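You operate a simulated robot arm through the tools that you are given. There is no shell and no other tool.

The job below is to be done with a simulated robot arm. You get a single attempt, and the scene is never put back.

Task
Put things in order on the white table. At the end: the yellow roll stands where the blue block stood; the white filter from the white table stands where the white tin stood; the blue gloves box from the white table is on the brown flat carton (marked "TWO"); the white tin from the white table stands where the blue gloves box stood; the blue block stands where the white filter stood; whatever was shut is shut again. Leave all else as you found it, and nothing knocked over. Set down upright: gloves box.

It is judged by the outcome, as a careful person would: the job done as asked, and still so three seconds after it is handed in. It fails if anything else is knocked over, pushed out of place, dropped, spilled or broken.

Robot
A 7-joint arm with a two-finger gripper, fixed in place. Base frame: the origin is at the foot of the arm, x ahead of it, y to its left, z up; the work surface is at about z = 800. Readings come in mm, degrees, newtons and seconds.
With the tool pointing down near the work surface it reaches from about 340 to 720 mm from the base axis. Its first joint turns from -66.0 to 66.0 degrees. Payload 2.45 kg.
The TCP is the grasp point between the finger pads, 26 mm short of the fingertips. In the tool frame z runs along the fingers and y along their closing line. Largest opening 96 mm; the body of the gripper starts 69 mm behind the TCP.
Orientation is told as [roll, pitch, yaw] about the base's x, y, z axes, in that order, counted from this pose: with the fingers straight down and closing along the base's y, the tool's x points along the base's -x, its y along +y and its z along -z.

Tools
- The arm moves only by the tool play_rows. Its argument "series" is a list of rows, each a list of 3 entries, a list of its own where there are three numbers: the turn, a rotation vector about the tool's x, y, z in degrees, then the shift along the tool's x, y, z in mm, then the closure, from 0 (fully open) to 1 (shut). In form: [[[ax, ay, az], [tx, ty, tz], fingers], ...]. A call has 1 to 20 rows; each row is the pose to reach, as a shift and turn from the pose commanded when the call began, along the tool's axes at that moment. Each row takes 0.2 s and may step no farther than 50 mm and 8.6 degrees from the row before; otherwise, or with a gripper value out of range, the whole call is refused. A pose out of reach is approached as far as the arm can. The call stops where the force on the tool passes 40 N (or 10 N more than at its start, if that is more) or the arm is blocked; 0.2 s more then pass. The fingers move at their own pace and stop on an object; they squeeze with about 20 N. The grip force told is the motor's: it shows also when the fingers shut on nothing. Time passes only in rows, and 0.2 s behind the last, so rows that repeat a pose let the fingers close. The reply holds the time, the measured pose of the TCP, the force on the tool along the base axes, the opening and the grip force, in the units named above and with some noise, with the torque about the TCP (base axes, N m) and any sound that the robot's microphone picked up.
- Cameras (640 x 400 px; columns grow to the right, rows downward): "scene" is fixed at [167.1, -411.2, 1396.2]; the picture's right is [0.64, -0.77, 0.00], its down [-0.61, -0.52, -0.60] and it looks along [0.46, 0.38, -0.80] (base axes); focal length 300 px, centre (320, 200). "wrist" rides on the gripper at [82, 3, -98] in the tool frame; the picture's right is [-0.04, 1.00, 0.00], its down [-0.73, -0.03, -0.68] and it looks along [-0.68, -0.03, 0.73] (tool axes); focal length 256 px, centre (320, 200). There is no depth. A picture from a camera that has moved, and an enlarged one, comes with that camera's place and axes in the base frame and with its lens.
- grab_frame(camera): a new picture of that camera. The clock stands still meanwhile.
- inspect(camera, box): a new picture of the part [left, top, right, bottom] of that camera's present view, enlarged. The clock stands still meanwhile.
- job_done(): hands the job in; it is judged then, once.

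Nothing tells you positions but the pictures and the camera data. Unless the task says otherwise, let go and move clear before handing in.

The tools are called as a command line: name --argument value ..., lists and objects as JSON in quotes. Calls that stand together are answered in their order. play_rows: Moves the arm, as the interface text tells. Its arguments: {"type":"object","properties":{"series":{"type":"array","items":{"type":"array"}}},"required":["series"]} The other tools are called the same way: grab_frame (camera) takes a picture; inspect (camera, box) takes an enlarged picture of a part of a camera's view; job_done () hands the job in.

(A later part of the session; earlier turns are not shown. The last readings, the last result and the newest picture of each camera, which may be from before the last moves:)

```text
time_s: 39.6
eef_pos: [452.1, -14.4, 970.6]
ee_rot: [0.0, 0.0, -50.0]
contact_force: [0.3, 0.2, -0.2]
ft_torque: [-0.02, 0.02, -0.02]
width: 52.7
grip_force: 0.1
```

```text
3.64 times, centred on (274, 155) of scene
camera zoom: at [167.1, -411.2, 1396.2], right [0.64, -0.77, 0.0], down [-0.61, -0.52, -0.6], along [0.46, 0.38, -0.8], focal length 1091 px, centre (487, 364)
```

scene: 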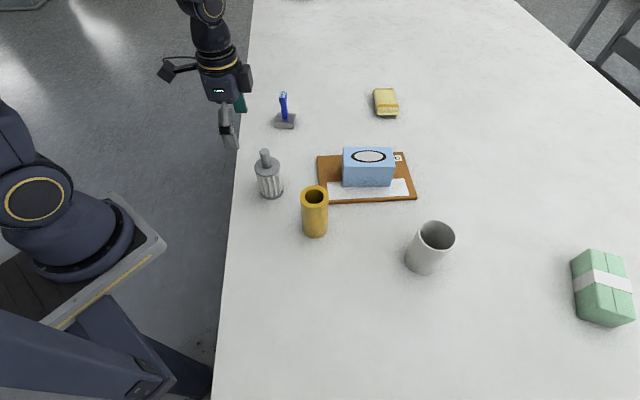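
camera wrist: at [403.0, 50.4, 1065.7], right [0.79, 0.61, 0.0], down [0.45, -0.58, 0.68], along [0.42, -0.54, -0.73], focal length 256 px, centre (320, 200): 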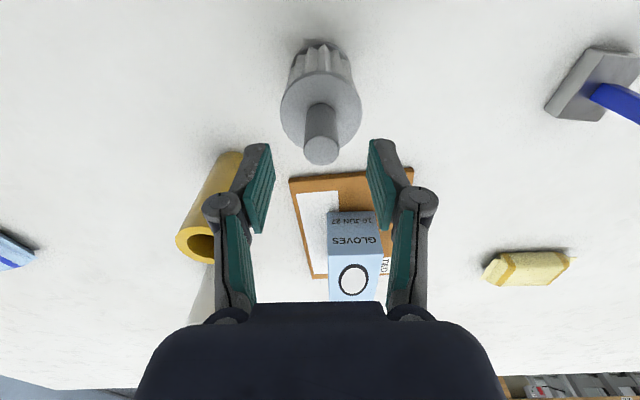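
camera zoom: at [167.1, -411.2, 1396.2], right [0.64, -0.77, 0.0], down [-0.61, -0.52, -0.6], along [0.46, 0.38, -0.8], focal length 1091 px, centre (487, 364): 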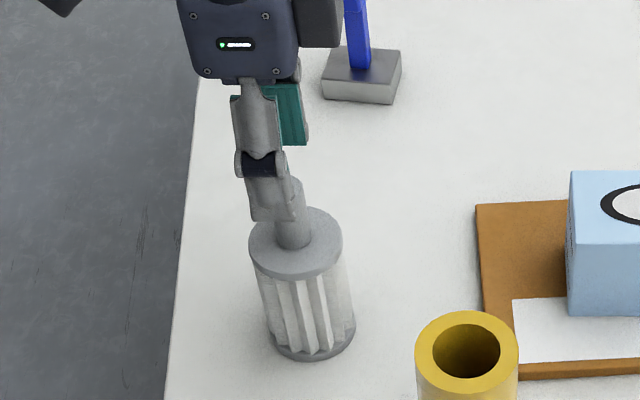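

The spout is centred between the fingers. I go down so the tips stay just above the flange, then look once more.

play_rows --series '[[[0, 0, 0], [0, 0, 12], 0.45], [[0, 0, 0], [0, 0, 24], 0.45], [[0, 0, 0], [0, 0, 36], 0.45], [[0, 0, 0], [0, 0, 45], 0.45], [[0, 0, 0], [0, 0, 45], 0.45]]'

grab_frame --camera "wrist"

inspect --camera "scene" --box '[210, 110, 338, 210]'

```text
time_s: 40.8
eef_pos: [453.4, -13.4, 924.1]
ee_rot: [0.0, 0.1, -49.9]
contact_force: [-0.1, 0.4, -0.9]
ft_torque: [-0.03, 0.01, 0.02]
width: 52.8
grip_force: 0.0
```

```text
taken
camera wrist: at [404.3, 51.8, 1021.3], right [0.79, 0.61, 0.0], down [0.45, -0.58, 0.68], along [0.42, -0.54, -0.73], focal length 256 px, centre (320, 200)
```

wrist: 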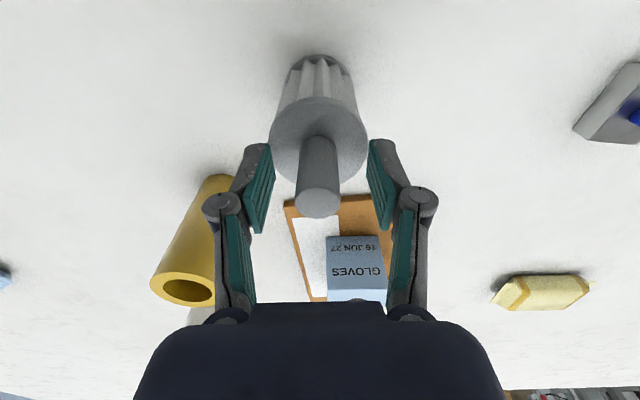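

```text
4.00 times, centred on (274, 160) of scene
camera zoom: at [167.1, -411.2, 1396.2], right [0.64, -0.77, 0.0], down [-0.61, -0.52, -0.6], along [0.46, 0.38, -0.8], focal length 1200 px, centre (504, 360)
```

zoom: 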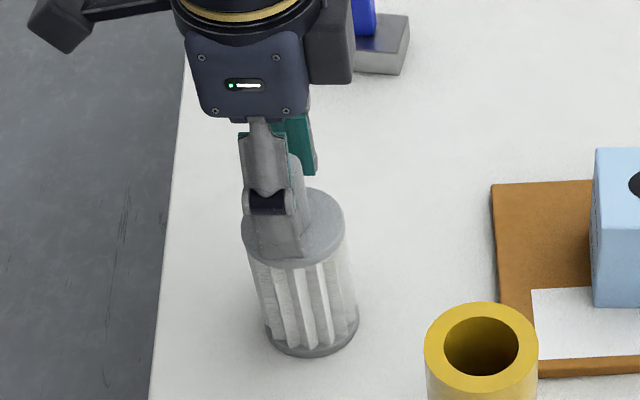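

Well aligned, tips still above the flange. I close on the spout.

play_rows --series '[[[0, 0, 0], [0, 0, 0], 0.65], [[0, 0, 0], [0, 0, 0], 0.75], [[0, 0, 0], [0, 0, 0], 1], [[0, 0, 0], [0, 0, 0], 1], [[0, 0, 0], [0, 0, 0], 1]]'

play_rows --series '[[[0, 0, 0], [0, 0, -2], 1], [[0, 0, 0], [0, 0, -5], 1], [[0, 0, 0], [0, 0, -10], 1], [[0, 0, 0], [0, 0, -10], 1]]'

grab_frame --camera "wrist"

inspect --camera "scene" --box '[210, 110, 338, 210]'

```text
time_s: 42.0
eef_pos: [452.7, -14.1, 923.8]
ee_rot: [-0.1, 0.1, -50.1]
contact_force: [-0.1, -0.6, 0.0]
ft_torque: [-0.03, -0.02, 0.0]
width: 20.3
grip_force: 19.9
```

```text
time_s: 43.0
eef_pos: [453.2, -13.4, 935.0]
ee_rot: [0.0, 0.0, -50.1]
contact_force: [1.1, 0.5, -1.1]
ft_torque: [-0.02, 0.0, 0.01]
width: 20.1
grip_force: 20.3
```

```text
taken
camera wrist: at [404.9, 51.7, 1031.6], right [0.79, 0.61, 0.0], down [0.45, -0.58, 0.68], along [0.42, -0.54, -0.73], focal length 256 px, centre (320, 200)
```

wrist: 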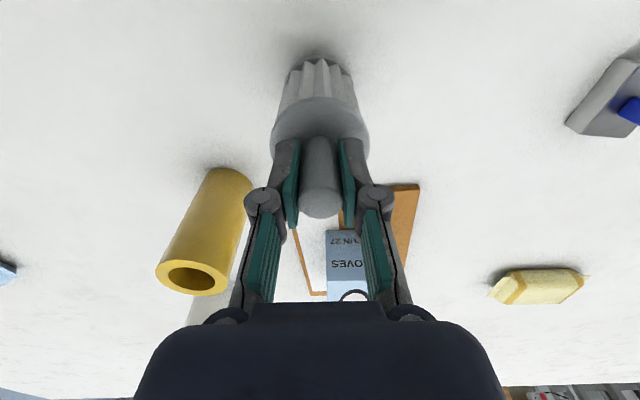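

```text
4.00 times, centred on (274, 160) of scene
camera zoom: at [167.2, -411.2, 1396.2], right [0.64, -0.77, 0.0], down [-0.61, -0.52, -0.6], along [0.46, 0.38, -0.8], focal length 1200 px, centre (504, 360)
```

zoom: 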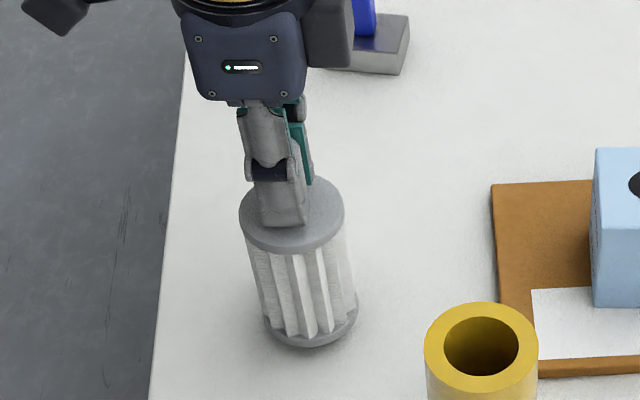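

The filter hangs straight from its spout, lifted 10 mm; its old centre was (452.7,-14). I raise it well above the roll's top.

play_rows --series '[[[0, 0, 0], [0, 0, -15], 1], [[0, 0, 0], [0, 0, -38], 1], [[0, 0, 0], [0, 0, -62], 1], [[0, 0, 0], [0, 0, -86], 1], [[0, 0, 0], [0, 0, -110], 1], [[0, 0, 0], [0, 0, -130], 1], [[0, 0, 0], [0, 0, -140], 1], [[0, 0, 0], [0, 0, -140], 1]]'

grab_frame --camera "scene"

```text
time_s: 44.8
eef_pos: [452.3, -14.4, 1074.6]
ee_rot: [0.0, 0.0, -50.0]
contact_force: [-0.1, -0.5, -1.1]
ft_torque: [0.03, -0.01, -0.02]
width: 19.9
grip_force: 20.0
```

```text
taken
```

scene: 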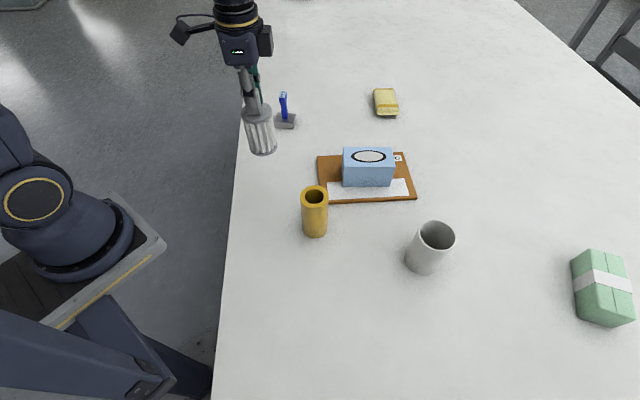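

Held well. I carry it across at this height to above the tin's old spot (338,-323).

play_rows --series '[[[0, 0, 0], [-5, -9, 0], 1], [[0, 0, 0], [-16, -28, 0], 1], [[0, 0, 0], [-29, -51, 0], 1], [[0, 0, 0], [-42, -74, 0], 1], [[0, 0, 0], [-55, -97, 0], 1], [[0, 0, 0], [-68, -120, 0], 1], [[0, 0, 0], [-81, -143, 0], 1], [[0, 0, 0], [-94, -166, 0], 1], [[0, 0, 0], [-107, -189, 0], 1], [[0, 0, 0], [-120, -212, 0], 1], [[0, 0, 0], [-133, -235, 0], 1], [[0, 0, 0], [-146, -258, 0], 1], [[0, 0, 0], [-157, -277, 0], 1], [[0, 0, 0], [-163.3, -288, 0], 1], [[0, 0, 0], [-163.3, -288, 0], 1], [[0, 0, 0], [-163.3, -288, 0], 1]]'

grab_frame --camera "scene"

grab_frame --camera "wrist"

```text
time_s: 48.2
eef_pos: [336.9, -324.8, 1073.5]
ee_rot: [0.0, 0.0, -50.1]
contact_force: [1.3, 0.5, -0.6]
ft_torque: [-0.04, -0.03, -0.01]
width: 20.0
grip_force: 19.5
```

```text
taken
```

scene: 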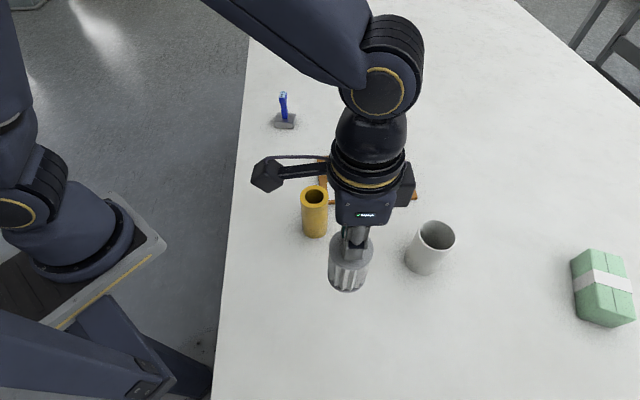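

```text
taken
camera wrist: at [287.3, -258.5, 1170.6], right [0.79, 0.61, 0.0], down [0.45, -0.58, 0.68], along [0.42, -0.54, -0.73], focal length 256 px, centre (320, 200)
```

wrist: 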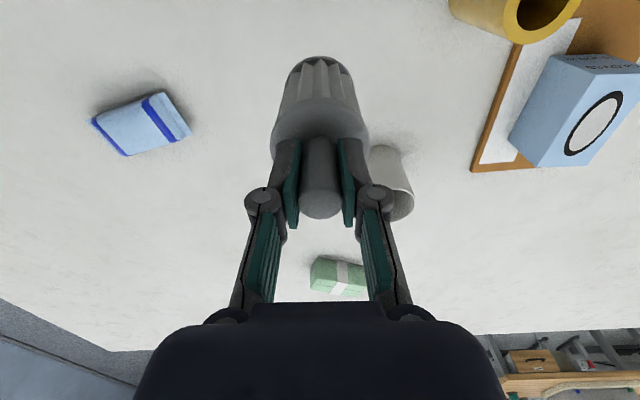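

Over the spot. I descend most of the way.

play_rows --series '[[[0, 0, 0], [0, 0, 15], 1], [[0, 0, 0], [0, 0, 40], 1], [[0, 0, 0], [0, 0, 65], 1], [[0, 0, 0], [0, 0, 90], 1], [[0, 0, 0], [0, 0, 112], 1], [[0, 0, 0], [0, 0, 130], 1], [[0, 0, 0], [0, 0, 140], 1], [[0, 0, 0], [0, 0, 145], 1], [[0, 0, 0], [0, 0, 145], 1]]'

grab_frame --camera "wrist"

inspect --camera "scene" --box '[260, 230, 420, 340]'

```text
time_s: 50.2
eef_pos: [338.6, -324.9, 928.9]
ee_rot: [0.0, 0.0, -50.0]
contact_force: [0.1, 0.1, -1.5]
ft_torque: [-0.02, -0.03, 0.03]
width: 19.7
grip_force: 19.9
```

```text
taken
camera wrist: at [289.3, -259.2, 1026.1], right [0.79, 0.61, 0.0], down [0.45, -0.58, 0.68], along [0.42, -0.54, -0.73], focal length 256 px, centre (320, 200)
```

wrist: 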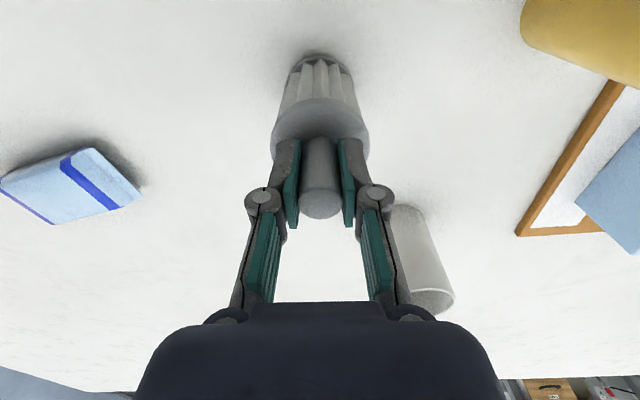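

```text
3.64 times, centred on (340, 285) of scene
camera zoom: at [167.2, -411.2, 1396.2], right [0.64, -0.77, 0.0], down [-0.61, -0.52, -0.6], along [0.46, 0.38, -0.8], focal length 1091 px, centre (247, -109)
```

zoom: 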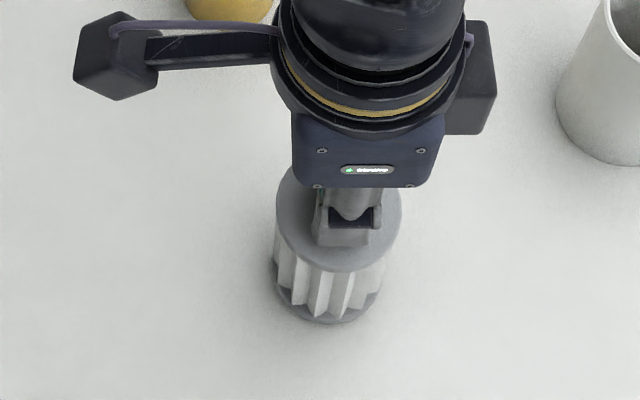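

A few millimetres to go. I step down gently and watch the force.

play_rows --series '[[[0, 0, 0], [0, 0, 1], 1], [[0, 0, 0], [0, 0, 2], 1], [[0, 0, 0], [0, 0, 3], 1], [[0, 0, 0], [0, 0, 3], 1]]'

play_rows --series '[[[0, 0, 0], [0, 0, 0.7], 1], [[0, 0, 0], [0, 0, 1.4], 1], [[0, 0, 0], [0, 0, 1.4], 1]]'

```text
time_s: 51.2
eef_pos: [337.5, -324.3, 926.3]
ee_rot: [0.0, 0.0, -50.0]
contact_force: [0.6, -0.6, -1.5]
ft_torque: [-0.05, 0.01, -0.01]
width: 20.1
grip_force: 19.8
```

```text
time_s: 52.0
eef_pos: [337.6, -324.2, 924.6]
ee_rot: [0.1, 0.0, -50.0]
contact_force: [0.0, 0.4, -0.6]
ft_torque: [0.03, -0.01, 0.0]
width: 19.9
grip_force: 19.8
```

play_rows --series '[[[0, 0, 0], [0, 0, 0.7], 1], [[0, 0, 0], [0, 0, 1.2], 1], [[0, 0, 0], [0, 0, 1.2], 1]]'

```text
time_s: 52.8
eef_pos: [337.5, -323.9, 925.1]
ee_rot: [-0.1, -0.2, -50.0]
contact_force: [-4.3, 2.1, 14.1]
ft_torque: [0.26, 0.22, 0.0]
width: 20.0
grip_force: 20.2
```

Contact. I ease back half a millimetre and open; the spout is thin so only a small opening is needed at first.

play_rows --series '[[[0, 0, 0], [0, 0, -0.6], 1], [[0, 0, 0], [0, 0, -0.6], 1], [[0, 0, 0], [0, 0, -0.6], 0.75], [[0, 0, 0], [0, 0, -0.6], 0.65], [[0, 0, 0], [0, 0, -0.6], 0.5], [[0, 0, 0], [0, 0, -0.6], 0.45], [[0, 0, 0], [0, 0, -0.6], 0.45]]'

grab_frame --camera "wrist"

```text
time_s: 54.4
eef_pos: [337.5, -323.9, 924.3]
ee_rot: [0.0, 0.0, -50.0]
contact_force: [1.0, -1.3, -0.8]
ft_torque: [0.02, -0.01, 0.0]
width: 52.6
grip_force: 0.2
```

```text
taken
camera wrist: at [288.3, -258.9, 1021.4], right [0.79, 0.61, 0.0], down [0.45, -0.58, 0.68], along [0.42, -0.54, -0.73], focal length 256 px, centre (320, 200)
```

wrist: 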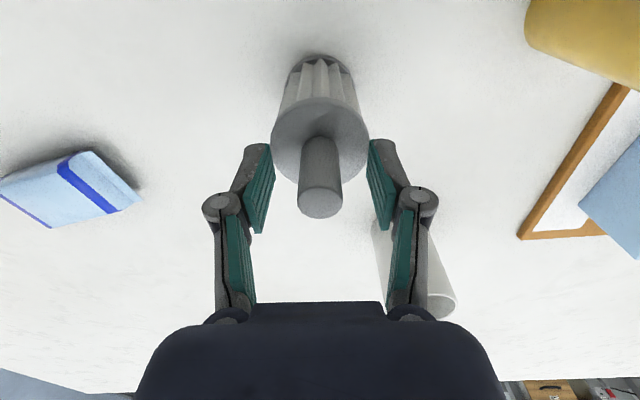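

The filter stands at the tin's old spot. I rise clear and go high, turning the wrist, to near the block at about (664,141), stopping short to view it.

play_rows --series '[[[0, 0, 0], [0, 0, -20], 0.45], [[0, 0, 0], [0, 0, -45], 0.45], [[0, 0, 0], [0, 0, -70], 0.45], [[0, 0, 0], [0, 0, -91], 0.45], [[0, 0, -5.8], [10.9, 36.4, -91], 0.3], [[0, 0, -11.6], [21.7, 72.8, -91], 0.3], [[0, 0, -17.4], [32.6, 109.2, -91], 0.3], [[0, 0, -23.2], [43.4, 145.6, -91], 0.3], [[0, 0, -29], [54.3, 182, -91], 0.3], [[0, 0, -34.8], [65.2, 218.4, -91], 0.3], [[0, 0, -40.6], [76, 254.8, -91], 0.3], [[0, 0, -46.5], [86.9, 291.2, -91], 0.3], [[0, 0, -52.3], [97.7, 327.6, -91], 0.3], [[0, 0, -58.1], [108.6, 364, -91], 0.3], [[0, 0, -63.9], [119.5, 400.4, -91], 0.3], [[0, 0, -69.7], [130.3, 436.8, -91], 0.3], [[0, 0, -75.5], [141.2, 473.1, -91], 0.3], [[0, 0, -81.3], [152.1, 509.5, -85], 0.3], [[0, 0, -81.3], [152.1, 509.5, -76], 0.3], [[0, 0, -81.3], [152.1, 509.5, -76], 0.3]]'

grab_frame --camera "wrist"

grab_frame --camera "scene"

```text
time_s: 58.6
eef_pos: [631.6, 122.0, 998.5]
ee_rot: [0.0, -0.1, 31.3]
contact_force: [0.6, -0.1, 0.1]
ft_torque: [0.0, -0.01, -0.02]
width: 67.2
grip_force: 0.0
```

```text
taken
camera wrist: at [560.9, 81.3, 1095.6], right [-0.49, 0.87, 0.0], down [0.64, 0.36, 0.68], along [0.59, 0.33, -0.73], focal length 256 px, centre (320, 200)
```

wrist: 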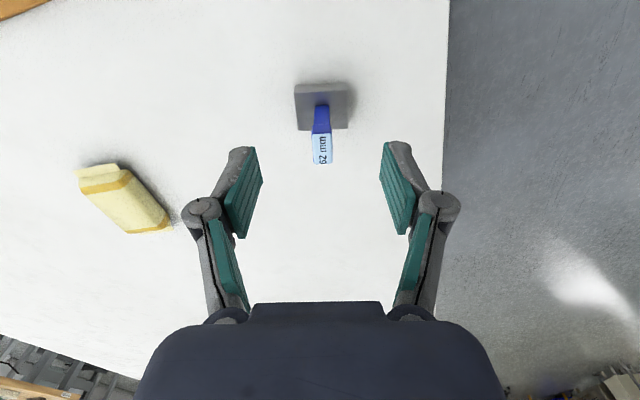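

```text
taken
```

scene: 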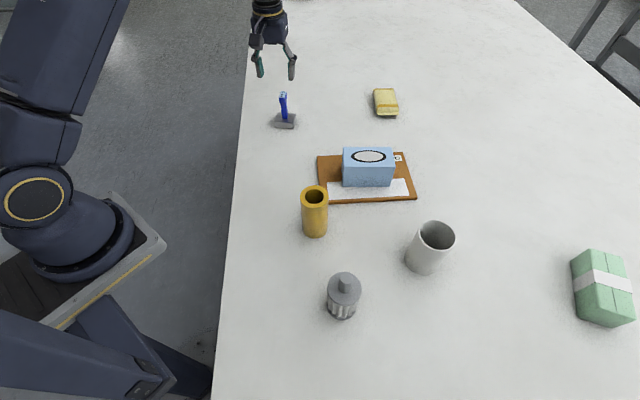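

The filter, tin and box are all standing well. The block is squarely in view; I zoom in on it.

inspect --camera "wrist" --box '[270, 70, 380, 180]'

```text
3.64 times, centred on (325, 125) of wrist
camera zoom: at [560.9, 81.3, 1095.6], right [-0.49, 0.87, 0.0], down [0.64, 0.36, 0.68], along [0.59, 0.33, -0.73], focal length 931 px, centre (302, 473)
```

zoom: 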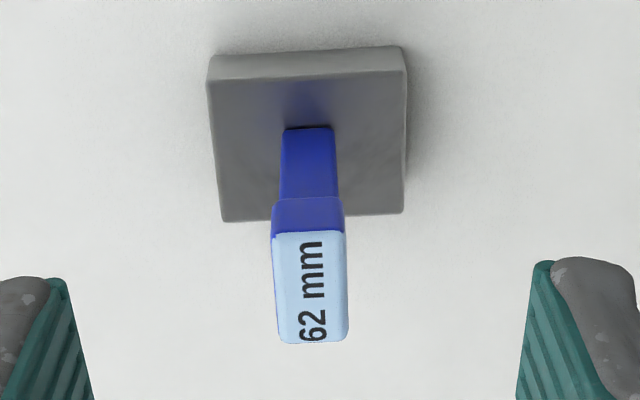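

The block's handle head is about 17 × 29 mm, top near z≈902, and the block is centred at about (665,142). I move over it and lower so the pads take the head from both sides, then check.

play_rows --series '[[[0, 0, 0], [-20, 0, 0], 0.4], [[0, 0, 0], [-38.5, 0.3, 0], 0.45], [[0, 0, 0], [-38.5, 0.3, 25], 0.45], [[0, 0, 0], [-38.5, 0.3, 50], 0.45], [[0, 0, 0], [-38.5, 0.3, 60], 0.45], [[0, 0, 0], [-38.5, 0.3, 60], 0.45]]'

grab_frame --camera "wrist"

inspect --camera "scene" --box '[240, 40, 340, 140]'

```text
time_s: 60.0
eef_pos: [663.2, 139.8, 939.6]
ee_rot: [0.0, -0.1, 31.3]
contact_force: [0.3, 0.1, -0.3]
ft_torque: [0.0, -0.02, -0.01]
width: 52.8
grip_force: 0.0
```

```text
taken
camera wrist: at [592.4, 100.9, 1036.8], right [-0.48, 0.87, 0.0], down [0.64, 0.36, 0.68], along [0.59, 0.33, -0.73], focal length 256 px, centre (320, 200)
```

wrist: 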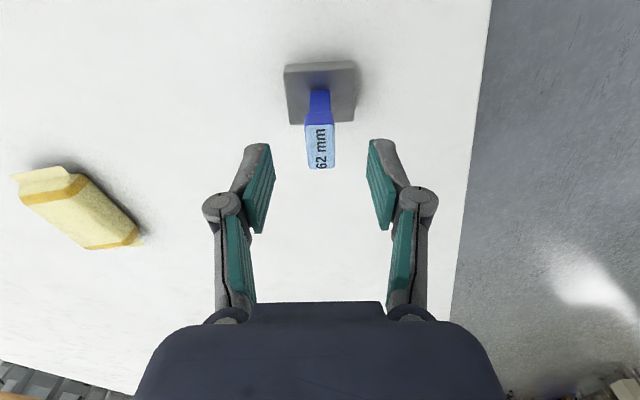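

```text
4.00 times, centred on (290, 90) of scene
camera zoom: at [167.1, -411.2, 1396.2], right [0.64, -0.77, 0.0], down [-0.61, -0.52, -0.6], along [0.46, 0.38, -0.8], focal length 1200 px, centre (440, 640)
```

zoom: 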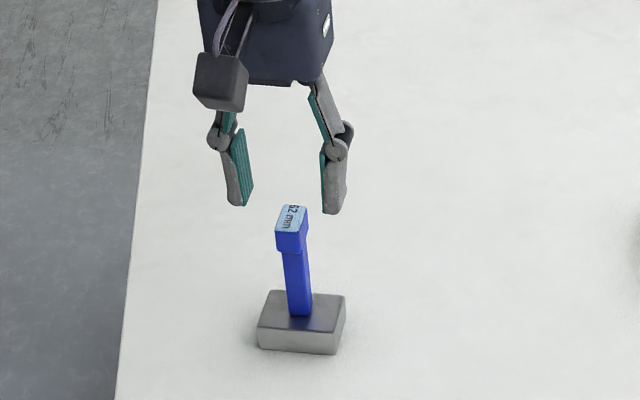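

Centred. I lower onto the handle head.

play_rows --series '[[[0, 0, 0], [0, 0, 12], 0.45], [[0, 0, 0], [0, 0, 25], 0.45], [[0, 0, 0], [0, 0, 38], 0.45], [[0, 0, 0], [0, 0, 50], 0.45], [[0, 0, 0], [0, 0, 50], 0.45]]'

grab_frame --camera "wrist"

inspect --camera "scene" --box '[240, 40, 340, 140]'

```text
time_s: 61.2
eef_pos: [661.2, 141.0, 890.4]
ee_rot: [-0.1, 0.1, 31.3]
contact_force: [0.3, -0.1, 0.2]
ft_torque: [0.03, 0.01, -0.01]
width: 53.0
grip_force: 0.0
```

```text
taken
camera wrist: at [591.3, 101.4, 987.7], right [-0.48, 0.87, 0.0], down [0.64, 0.36, 0.68], along [0.59, 0.33, -0.73], focal length 256 px, centre (320, 200)
```

wrist: 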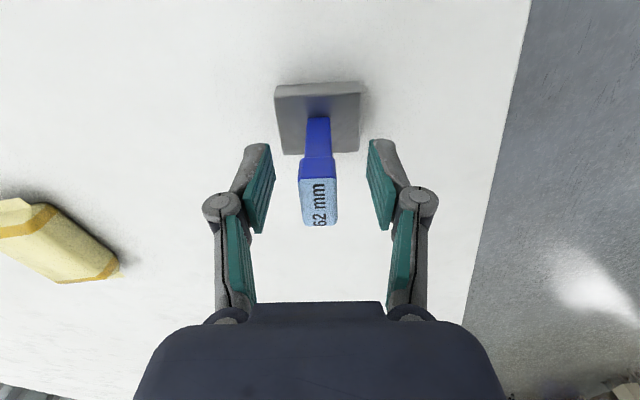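

```text
4.00 times, centred on (290, 90) of scene
camera zoom: at [167.1, -411.2, 1396.2], right [0.64, -0.77, 0.0], down [-0.61, -0.52, -0.6], along [0.46, 0.38, -0.8], focal length 1200 px, centre (440, 640)
```

zoom: 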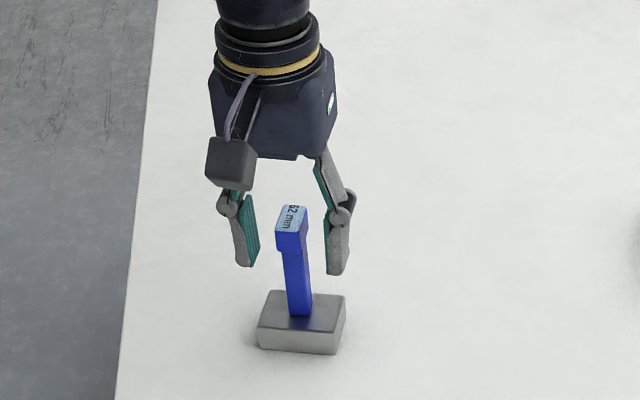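

The head is right between the pads. I close and lift a little.

play_rows --series '[[[0, 0, 0], [0, 0, 2], 0.65], [[0, 0, 0], [0, 0, 2], 0.75], [[0, 0, 0], [0, 0, 2], 1], [[0, 0, 0], [0, 0, 2], 1], [[0, 0, 0], [0, 0, 2], 1]]'

play_rows --series '[[[0, 0, 0], [0, 0, -2], 1], [[0, 0, 0], [0, 0, -5], 1], [[0, 0, 0], [0, 0, -10], 1], [[0, 0, 0], [0, 0, -20], 1], [[0, 0, 0], [0, 0, -20], 1]]'

grab_frame --camera "wrist"

inspect --camera "scene" --box '[240, 40, 340, 140]'

```text
time_s: 62.4
eef_pos: [662.3, 140.5, 888.5]
ee_rot: [0.0, 0.0, 31.3]
contact_force: [1.3, -1.1, 0.0]
ft_torque: [0.03, -0.04, -0.03]
width: 16.6
grip_force: 20.4
```

```text
time_s: 63.6
eef_pos: [662.7, 141.1, 908.1]
ee_rot: [0.0, 0.0, 31.4]
contact_force: [-0.4, -1.0, -2.7]
ft_torque: [0.01, -0.02, -0.01]
width: 16.6
grip_force: 20.4
```

```text
taken
camera wrist: at [592.0, 101.3, 1005.4], right [-0.48, 0.87, 0.0], down [0.64, 0.36, 0.68], along [0.59, 0.33, -0.73], focal length 256 px, centre (320, 200)
```

wrist: 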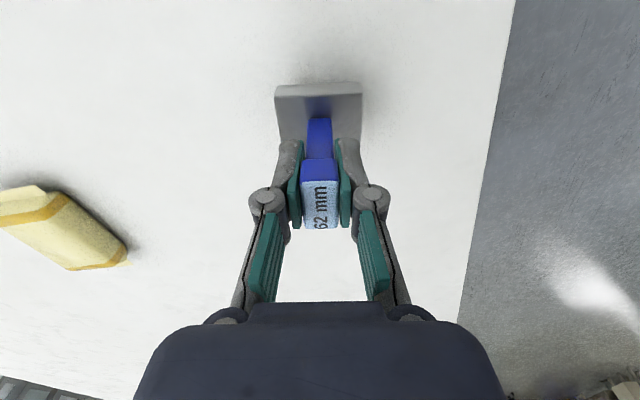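

```text
4.00 times, centred on (290, 90) of scene
camera zoom: at [167.2, -411.2, 1396.2], right [0.64, -0.77, 0.0], down [-0.61, -0.52, -0.6], along [0.46, 0.38, -0.8], focal length 1200 px, centre (440, 640)
```

zoom: 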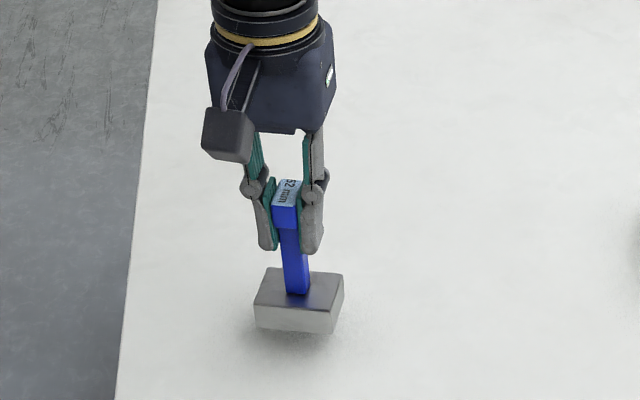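

The block hangs straight from the grip. I carry it at moderate height to the filter's old spot (452.5,-14).

play_rows --series '[[[0, 0, 0], [0, 0, -15], 1], [[0, 0, 0], [0, 0, -32], 1], [[0, 0, 0], [6, -0.5, -42], 1], [[0, 0, 0], [22, -2, -42], 1], [[0, 0, 0], [44, -4, -42], 1], [[0, 0, 0], [68, -6, -42], 1], [[0, 0, 0], [92, -8, -42], 1], [[0, 0, 0], [116, -10, -42], 1], [[0, 0, 0], [140, -12, -42], 1], [[0, 0, 0], [164, -14.5, -42], 1], [[0, 0, 0], [188, -16.5, -42], 1], [[0, 0, 0], [212, -19, -42], 1], [[0, 0, 0], [234, -21, -42], 1], [[0, 0, 0], [251, -22.3, -42], 1], [[0, 0, 0], [259.3, -23, -42], 1], [[0, 0, 0], [259.3, -23, -42], 1], [[0, 0, 0], [259.3, -23, -22], 1], [[0, 0, 0], [259.3, -23, -2], 1], [[0, 0, 0], [259.3, -23, 10], 1], [[0, 0, 0], [259.3, -23, 10], 1]]'

grab_frame --camera "wrist"

inspect --camera "scene" --box '[210, 110, 338, 210]'

```text
time_s: 67.8
eef_pos: [452.7, -14.5, 898.4]
ee_rot: [0.0, 0.0, 31.2]
contact_force: [0.4, -0.3, -1.7]
ft_torque: [-0.01, 0.01, -0.01]
width: 16.6
grip_force: 20.2
```

```text
taken
camera wrist: at [381.7, -54.3, 995.2], right [-0.48, 0.87, 0.0], down [0.64, 0.36, 0.68], along [0.59, 0.33, -0.73], focal length 256 px, centre (320, 200)
```

wrist: 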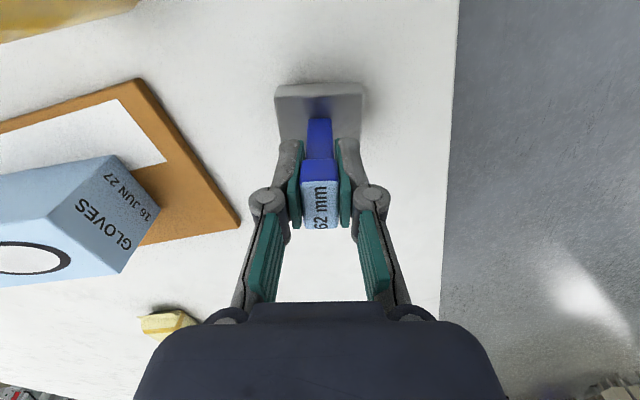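

```text
4.00 times, centred on (274, 160) of scene
camera zoom: at [167.2, -411.2, 1396.2], right [0.64, -0.77, 0.0], down [-0.61, -0.52, -0.6], along [0.46, 0.38, -0.8], focal length 1200 px, centre (504, 360)
```

zoom: 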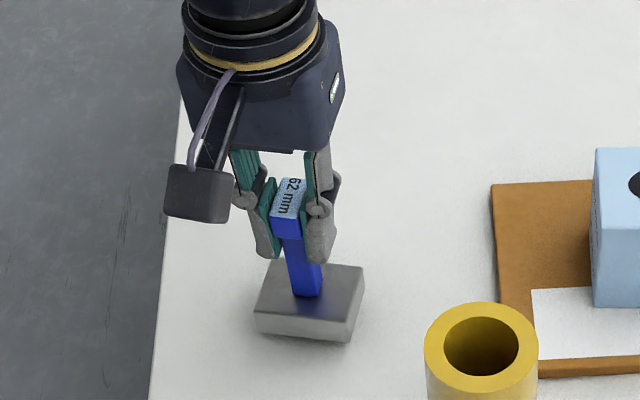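

The block is above the filter's old spot, with clear space to the roll. I lower to just above contact, then in small steps.

play_rows --series '[[[0, 0, 0], [0, 0, 3], 1], [[0, 0, 0], [0, 0, 6], 1], [[0, 0, 0], [0, 0, 7.5], 1], [[0, 0, 0], [0, 0, 7.5], 1]]'

play_rows --series '[[[0, 0, 0], [0, 0, 0.6], 1], [[0, 0, 0], [0, 0, 1.2], 1], [[0, 0, 0], [0, 0, 1.2], 1]]'

```text
time_s: 68.8
eef_pos: [452.1, -14.7, 891.7]
ee_rot: [0.1, 0.0, 31.3]
contact_force: [-0.5, -0.1, -1.9]
ft_torque: [0.02, 0.04, 0.03]
width: 16.8
grip_force: 19.8
```

```text
time_s: 69.6
eef_pos: [452.9, -14.0, 890.0]
ee_rot: [0.0, 0.0, 31.3]
contact_force: [1.0, 0.3, -1.8]
ft_torque: [0.0, 0.0, 0.01]
width: 16.4
grip_force: 19.4
```

play_rows --series '[[[0, 0, 0], [0, 0, 0.5], 1], [[0, 0, 0], [0, 0, 1], 1], [[0, 0, 0], [0, 0, 1], 1]]'

```text
time_s: 70.4
eef_pos: [453.6, -14.1, 888.3]
ee_rot: [0.0, 0.0, 31.3]
contact_force: [-0.2, -0.2, -0.5]
ft_torque: [0.01, 0.02, -0.02]
width: 16.5
grip_force: 20.1
```

play_rows --series '[[[0, 0, 0], [0, 0, 0.5], 1], [[0, 0, 0], [0, 0, 0.5], 1]]'

```text
time_s: 71.0
eef_pos: [453.9, -14.2, 889.0]
ee_rot: [0.1, 0.0, 31.3]
contact_force: [-3.9, -1.0, 8.2]
ft_torque: [-0.02, 0.03, -0.01]
width: 16.3
grip_force: 20.1
```

The block's base is on the table (8 N). I open and check.

play_rows --series '[[[0, 0, 0], [0, 0, -0.4], 1], [[0, 0, 0], [0, 0, -0.4], 0.78], [[0, 0, 0], [0, 0, -0.4], 0.7], [[0, 0, 0], [0, 0, -0.4], 0.55], [[0, 0, 0], [0, 0, -0.4], 0.45], [[0, 0, 0], [0, 0, -0.4], 0.45]]'

grab_frame --camera "wrist"

inspect --camera "scene" --box '[210, 110, 338, 210]'

```text
time_s: 72.4
eef_pos: [455.1, -13.4, 888.0]
ee_rot: [0.0, 0.0, 31.3]
contact_force: [0.3, 0.3, 0.0]
ft_torque: [-0.01, 0.04, 0.01]
width: 52.8
grip_force: 0.1
```

```text
taken
camera wrist: at [383.6, -52.6, 985.9], right [-0.48, 0.87, 0.0], down [0.64, 0.36, 0.68], along [0.59, 0.33, -0.73], focal length 256 px, centre (320, 200)
```

wrist: 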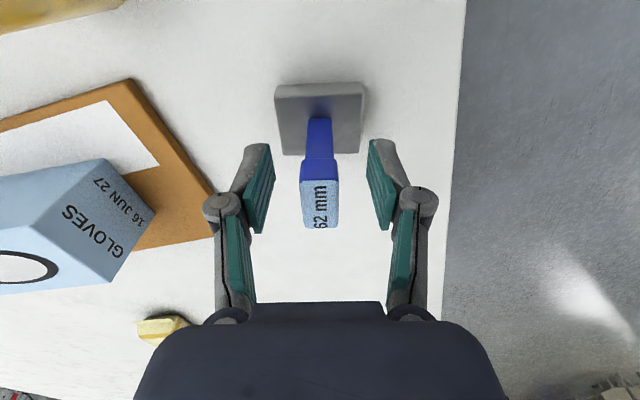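

```text
4.00 times, centred on (274, 160) of scene
camera zoom: at [167.1, -411.2, 1396.2], right [0.64, -0.77, 0.0], down [-0.61, -0.52, -0.6], along [0.46, 0.38, -0.8], focal length 1200 px, centre (504, 360)
```

zoom: 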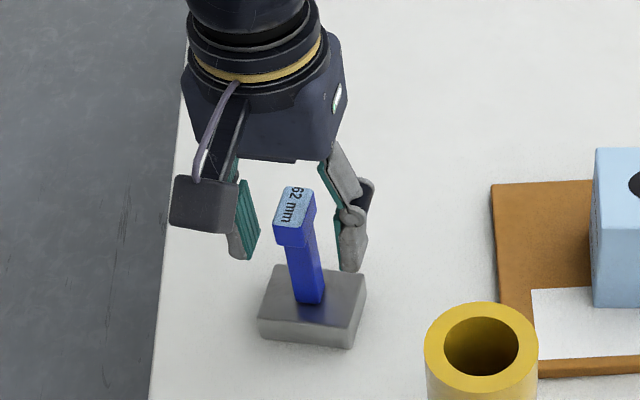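

The block stands at the filter's old spot. I rise and go to the yellow roll near (435,-170), stopping short to measure it.

play_rows --series '[[[0, 0, 0], [0, 0, -20], 0.45], [[0, 0, 0], [0, 0, -50], 0.45], [[0, 0, 0], [0, 0, -85], 0.3], [[0, 0, 0], [0, 0, -112], 0], [[0, 0, 4.4], [22, -17.6, -112], 0], [[0, 0, 8.8], [44.5, -35.3, -112], 0], [[0, 0, 13.2], [66.7, -53, -112], 0], [[0, 0, 17.6], [89, -70.6, -112], 0], [[0, 0, 22], [111, -88.2, -112], 0], [[0, 0, 26.3], [133.4, -105.9, -112], 0], [[0, 0, 26.3], [133.4, -105.9, -112], 0]]'

grab_frame --camera "wrist"

grab_frame --camera "scene"

```text
time_s: 74.8
eef_pos: [394.1, -174.7, 998.1]
ee_rot: [0.0, 0.1, 5.1]
contact_force: [-0.4, -0.6, 0.2]
ft_torque: [0.03, -0.01, -0.05]
width: 95.9
grip_force: 0.0
```

```text
taken
camera wrist: at [313.8, -177.4, 1095.3], right [-0.05, 1.0, 0.0], down [0.73, 0.03, 0.68], along [0.68, 0.03, -0.73], focal length 256 px, centre (320, 200)
```

wrist: 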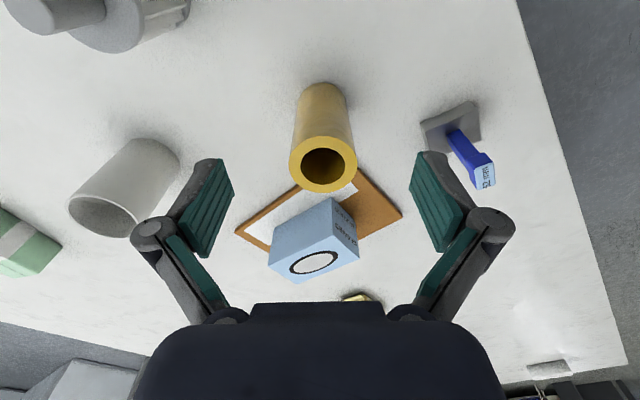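

```text
taken
```

scene: 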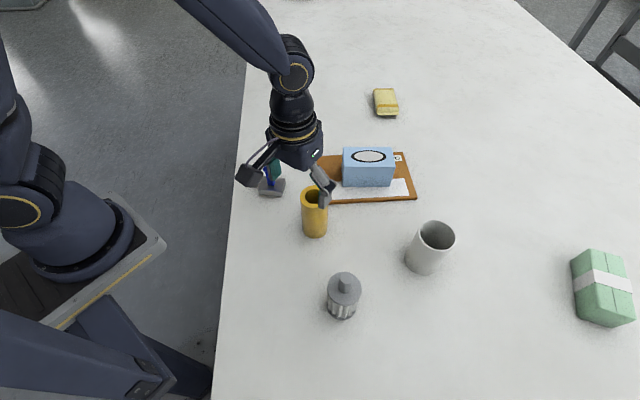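

inspect --camera "wrist" --box '[250, 70, 400, 200]'

```text
3.08 times, centred on (325, 135) of wrist
camera zoom: at [313.8, -177.4, 1095.3], right [-0.05, 1.0, 0.0], down [0.73, 0.03, 0.68], along [0.68, 0.03, -0.73], focal length 788 px, centre (305, 400)
```

zoom: 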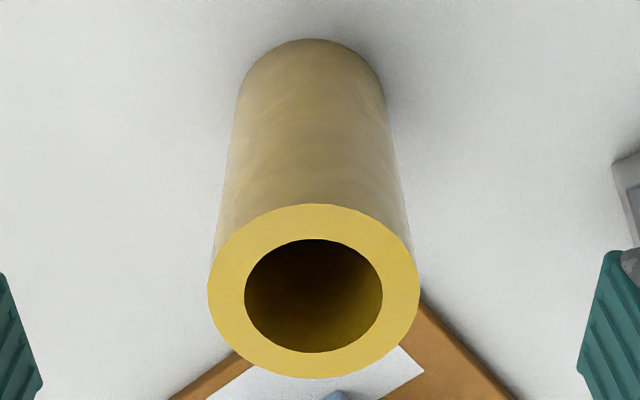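

The roll (about 57 mm across, top near z≈921) is centred at about (438,-169). I move over it, lower with open fingers and check.

play_rows --series '[[[0, 0, 0], [-22, 0.5, 0], 0], [[0, 0, 0], [-43.8, 1, 0], 0], [[0, 0, 0], [-43.8, 1, 25], 0], [[0, 0, 0], [-43.8, 1, 50], 0], [[0, 0, 0], [-43.8, 1, 75], 0], [[0, 0, 0], [-43.8, 1, 100], 0], [[0, 0, 0], [-43.8, 1, 120], 0], [[0, 0, 0], [-43.8, 1, 128], 0], [[0, 0, 0], [-43.8, 1, 128], 0]]'

grab_frame --camera "wrist"

inspect --camera "scene" --box '[240, 140, 400, 260]'

```text
time_s: 76.8
eef_pos: [438.8, -168.8, 872.5]
ee_rot: [0.1, 0.0, 5.1]
contact_force: [0.7, 0.2, -1.3]
ft_torque: [-0.01, -0.05, -0.03]
width: 96.1
grip_force: 0.1
```

```text
taken
camera wrist: at [358.0, -171.9, 969.7], right [-0.05, 1.0, 0.0], down [0.73, 0.03, 0.68], along [0.68, 0.03, -0.73], focal length 256 px, centre (320, 200)
```

wrist: 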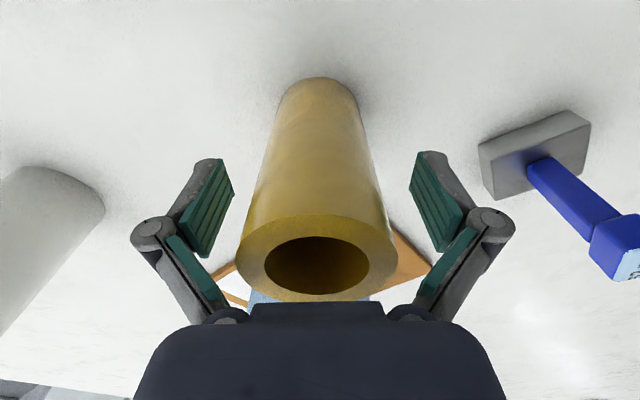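

```text
3.33 times, centred on (320, 200) of scene
camera zoom: at [167.1, -411.2, 1396.2], right [0.64, -0.77, 0.0], down [-0.61, -0.52, -0.6], along [0.46, 0.38, -0.8], focal length 1000 px, centre (320, 200)
```

zoom: 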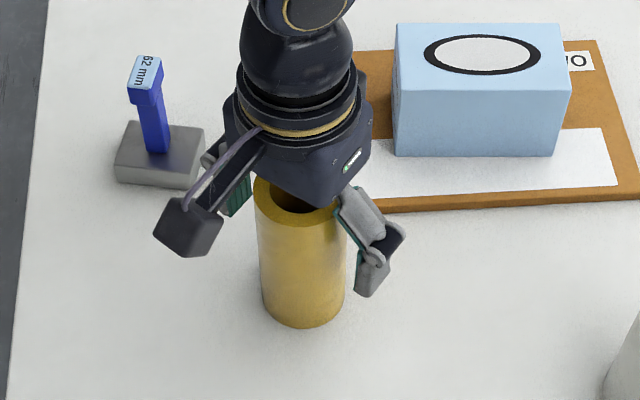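

Centred, with space all round. I close on the roll, then lift a little.

play_rows --series '[[[0, 0, 0], [0, 0, 0], 0.25], [[0, 0, 0], [0, 0, 0], 0.38], [[0, 0, 0], [0, 0, 0], 0.45], [[0, 0, 0], [0, 0, 0], 1], [[0, 0, 0], [0, 0, 0], 1], [[0, 0, 0], [0, 0, 0], 1]]'

play_rows --series '[[[0, 0, 0], [0, 0, -2], 1], [[0, 0, 0], [0, 0, -5], 1], [[0, 0, 0], [0, 0, -10], 1], [[0, 0, 0], [0, 0, -20], 1], [[0, 0, 0], [0, 0, -20], 1]]'

grab_frame --camera "wrist"

inspect --camera "scene" --box '[240, 140, 400, 260]'

```text
time_s: 78.2
eef_pos: [439.1, -169.2, 873.2]
ee_rot: [-0.1, 0.0, 5.1]
contact_force: [-0.6, -1.8, 17.3]
ft_torque: [0.08, 0.13, 0.09]
width: 65.1
grip_force: 20.1
```

```text
time_s: 79.4
eef_pos: [438.0, -167.7, 891.5]
ee_rot: [0.0, 0.1, 5.0]
contact_force: [-0.3, 0.7, -1.4]
ft_torque: [-0.01, -0.02, 0.01]
width: 59.6
grip_force: 19.7
```

```text
taken
camera wrist: at [357.6, -172.0, 989.0], right [-0.05, 1.0, 0.0], down [0.73, 0.03, 0.68], along [0.68, 0.03, -0.73], focal length 256 px, centre (320, 200)
```

wrist: 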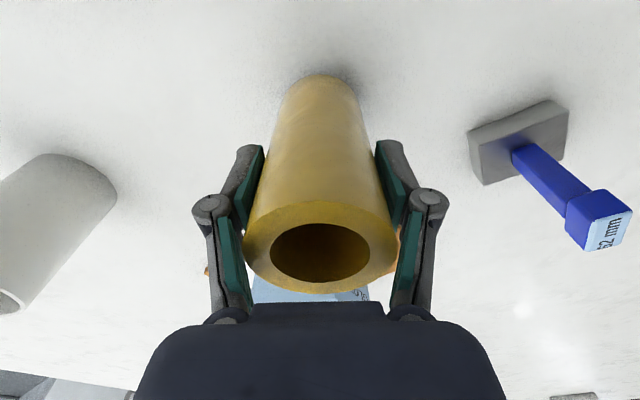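

```text
3.33 times, centred on (320, 200) of scene
camera zoom: at [167.2, -411.2, 1396.2], right [0.64, -0.77, 0.0], down [-0.61, -0.52, -0.6], along [0.46, 0.38, -0.8], focal length 1000 px, centre (320, 200)
```

zoom: 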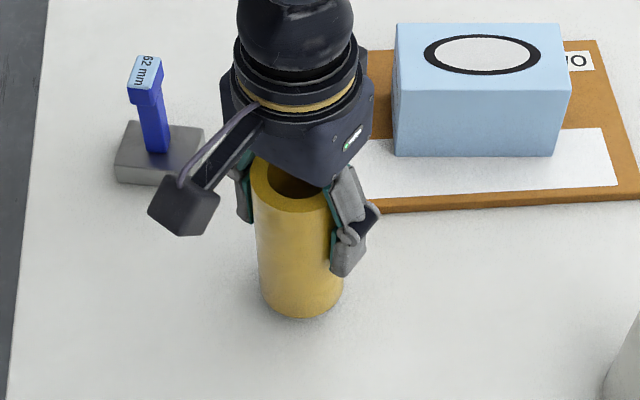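

The roll is held, lifted ~14 mm (it settled a few mm lower in the grip, bottom about 77 mm below the TCP). I raise it above everything.

play_rows --series '[[[0, 0, 0], [0, 0, -10], 1], [[0, 0, 0], [0, 0, -30], 1], [[0, 0, 0], [0, 0, -52], 1], [[0, 0, 0], [0, 0, -75], 1], [[0, 0, 0], [0, 0, -98], 1], [[0, 0, 0], [0, 0, -115], 1], [[0, 0, 0], [0, 0, -120], 1], [[0, 0, 0], [0, 0, -120], 1]]'

grab_frame --camera "wrist"

grab_frame --camera "scene"

```text
time_s: 81.2
eef_pos: [439.0, -168.5, 1012.2]
ee_rot: [0.0, 0.0, 5.1]
contact_force: [-0.1, -0.5, -1.7]
ft_torque: [-0.02, -0.02, -0.01]
width: 60.0
grip_force: 19.9
```

```text
taken
camera wrist: at [357.5, -172.0, 1109.6], right [-0.05, 1.0, 0.0], down [0.73, 0.03, 0.68], along [0.68, 0.03, -0.73], focal length 256 px, centre (320, 200)
```

wrist: 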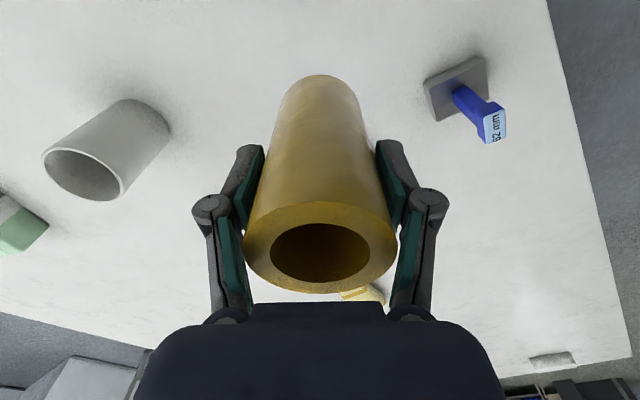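

```text
taken
```

scene: 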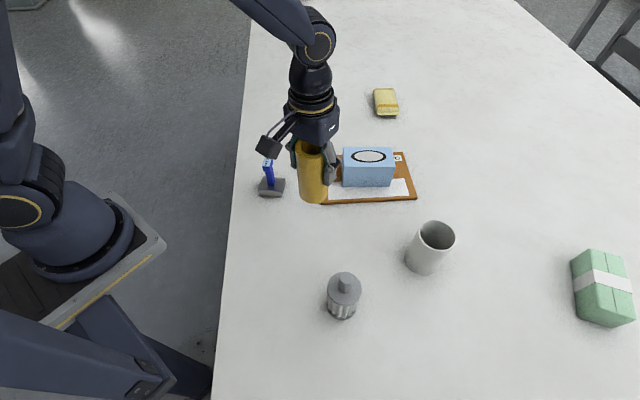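

The hold is steady. I carry the roll across at this height to above the block's old spot (663,141).

play_rows --series '[[[0, 0, 0], [-6, 7, 0], 1], [[0, 0, 0], [-18, 21, 0], 1], [[0, 0, 0], [-34, 39, 0], 1], [[0, 0, 0], [-50, 57.5, 0], 1], [[0, 0, 0], [-66, 76, 0], 1], [[0, 0, 0], [-82, 94, 0], 1], [[0, 0, 0], [-98, 112.5, 0], 1], [[0, 0, 0], [-114, 131, 0], 1], [[0, 0, 0], [-130, 149, 0], 1], [[0, 0, 0], [-146, 167.5, 0], 1], [[0, 0, 0], [-162, 186, 0], 1], [[0, 0, 0], [-178, 204.5, 0], 1], [[0, 0, 0], [-194, 223, 0], 1], [[0, 0, 0], [-210, 241, 0], 1], [[0, 0, 0], [-226, 259.5, 0], 1], [[0, 0, 0], [-240, 275.6, 0], 1], [[0, 0, 0], [-248, 285, 0], 1], [[0, 0, 0], [-251.2, 288.5, 0], 1], [[0, 0, 0], [-251.2, 288.5, 0], 1]]'

grab_frame --camera "scene"

grab_frame --camera "wrist"

```text
time_s: 85.2
eef_pos: [662.8, 140.7, 1013.4]
ee_rot: [0.1, 0.0, 5.0]
contact_force: [-0.4, 0.2, -0.4]
ft_torque: [-0.02, -0.02, -0.01]
width: 59.6
grip_force: 20.1
```

```text
taken
```

scene: 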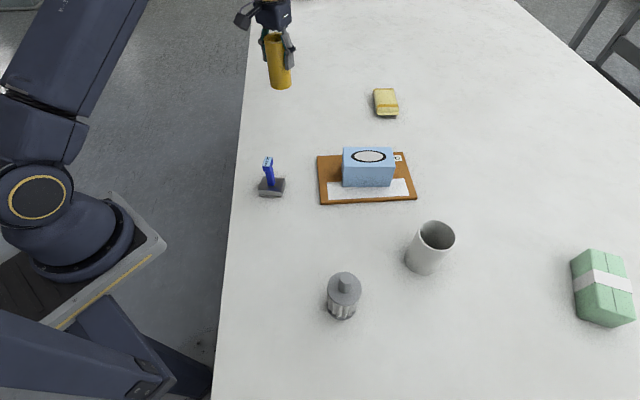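

```text
taken
camera wrist: at [582.1, 137.7, 1110.2], right [-0.05, 1.0, 0.0], down [0.73, 0.03, 0.68], along [0.68, 0.03, -0.73], focal length 256 px, centre (320, 200)
```

wrist: 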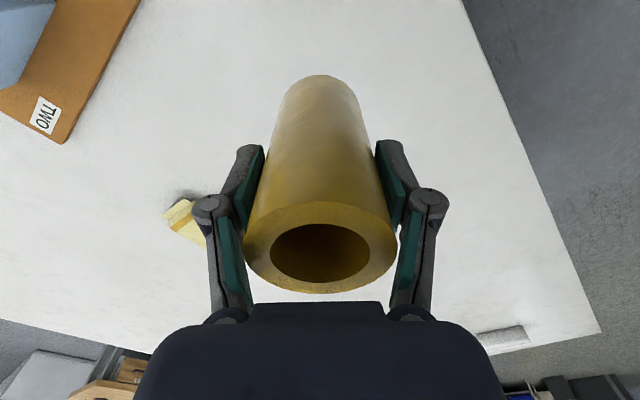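

Right above the spot. I lower it to about 10 mm over the table.

play_rows --series '[[[0, 0, 0], [0, 0, 12], 1], [[0, 0, 0], [0, 0, 35], 1], [[0, 0, 0], [0, 0, 60], 1], [[0, 0, 0], [0, 0, 83], 1], [[0, 0, 0], [0, 0, 103], 1], [[0, 0, 0], [0, 0, 117], 1], [[0, 0, 0], [0, 0, 125], 1], [[0, 0, 0], [0, 0, 125], 1]]'

grab_frame --camera "wrist"

inspect --camera "scene" --box '[230, 40, 350, 140]'

```text
time_s: 87.0
eef_pos: [662.1, 140.5, 886.5]
ee_rot: [0.0, -0.1, 4.9]
contact_force: [-0.1, 0.5, -1.0]
ft_torque: [-0.01, 0.03, -0.02]
width: 59.9
grip_force: 19.7
```

```text
taken
camera wrist: at [582.0, 136.7, 983.7], right [-0.05, 1.0, 0.0], down [0.73, 0.03, 0.68], along [0.68, 0.03, -0.73], focal length 256 px, centre (320, 200)
```

wrist: 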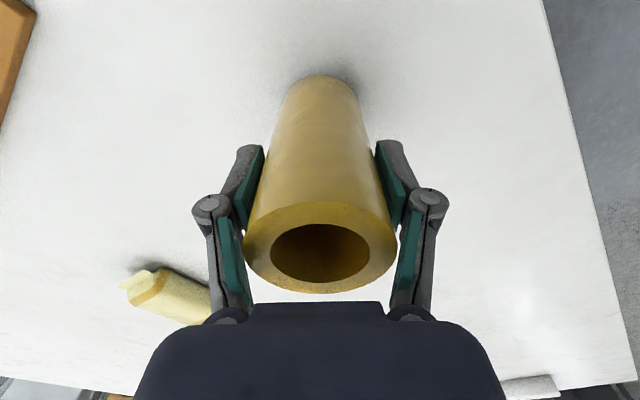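

```text
4.00 times, centred on (290, 90) of scene
camera zoom: at [167.2, -411.2, 1396.2], right [0.64, -0.77, 0.0], down [-0.61, -0.52, -0.6], along [0.46, 0.38, -0.8], focal length 1200 px, centre (440, 640)
```

zoom: 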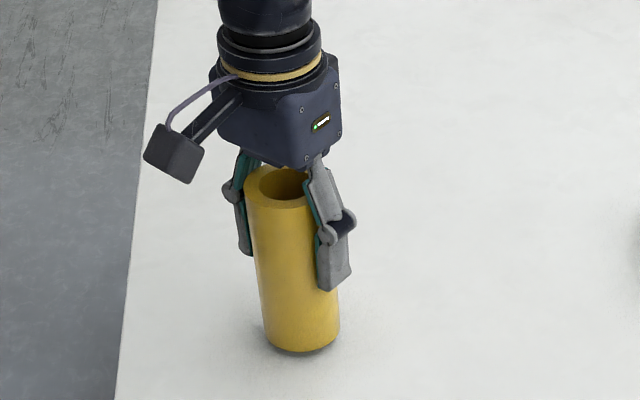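

play_rows --series '[[[0, 0, 0], [0, 0, 2], 1], [[0, 0, 0], [0, 0, 4], 1], [[0, 0, 0], [0, 0, 6], 1], [[0, 0, 0], [0, 0, 6], 1]]'

play_rows --series '[[[0, 0, 0], [0, 0, 0.7], 1], [[0, 0, 0], [0, 0, 1.2], 1], [[0, 0, 0], [0, 0, 1.2], 1]]'

```text
time_s: 88.0
eef_pos: [662.2, 140.3, 881.2]
ee_rot: [0.1, 0.0, 5.0]
contact_force: [1.1, -0.4, -2.2]
ft_torque: [0.0, 0.0, 0.0]
width: 59.8
grip_force: 20.5
```

```text
time_s: 88.8
eef_pos: [662.2, 140.2, 880.8]
ee_rot: [0.1, 0.0, 5.0]
contact_force: [0.3, -0.8, -1.6]
ft_torque: [-0.03, 0.01, 0.0]
width: 59.7
grip_force: 20.4
```

play_rows --series '[[[0, 0, 0], [0, 0, 0.7], 1], [[0, 0, 0], [0, 0, 1.2], 1], [[0, 0, 0], [0, 0, 1.2], 1]]'

play_rows --series '[[[0, 0, 0], [0, 0, 0.6], 1], [[0, 0, 0], [0, 0, 0.6], 1]]'

```text
time_s: 89.6
eef_pos: [661.3, 140.6, 878.6]
ee_rot: [0.0, 0.0, 5.1]
contact_force: [0.7, 0.8, -1.1]
ft_torque: [0.0, -0.01, -0.01]
width: 60.3
grip_force: 20.1
```

```text
time_s: 90.2
eef_pos: [662.4, 141.3, 878.8]
ee_rot: [-0.1, 0.0, 5.0]
contact_force: [-0.4, -0.2, -0.9]
ft_torque: [0.01, -0.01, -0.06]
width: 59.7
grip_force: 19.9
```

play_rows --series '[[[0, 0, 0], [0, 0, 0.7], 1], [[0, 0, 0], [0, 0, 0.7], 1]]'

```text
time_s: 90.8
eef_pos: [663.2, 141.0, 878.9]
ee_rot: [0.0, 0.0, 5.1]
contact_force: [-1.6, -1.3, 3.8]
ft_torque: [-0.05, 0.27, 0.03]
width: 59.9
grip_force: 20.0
```

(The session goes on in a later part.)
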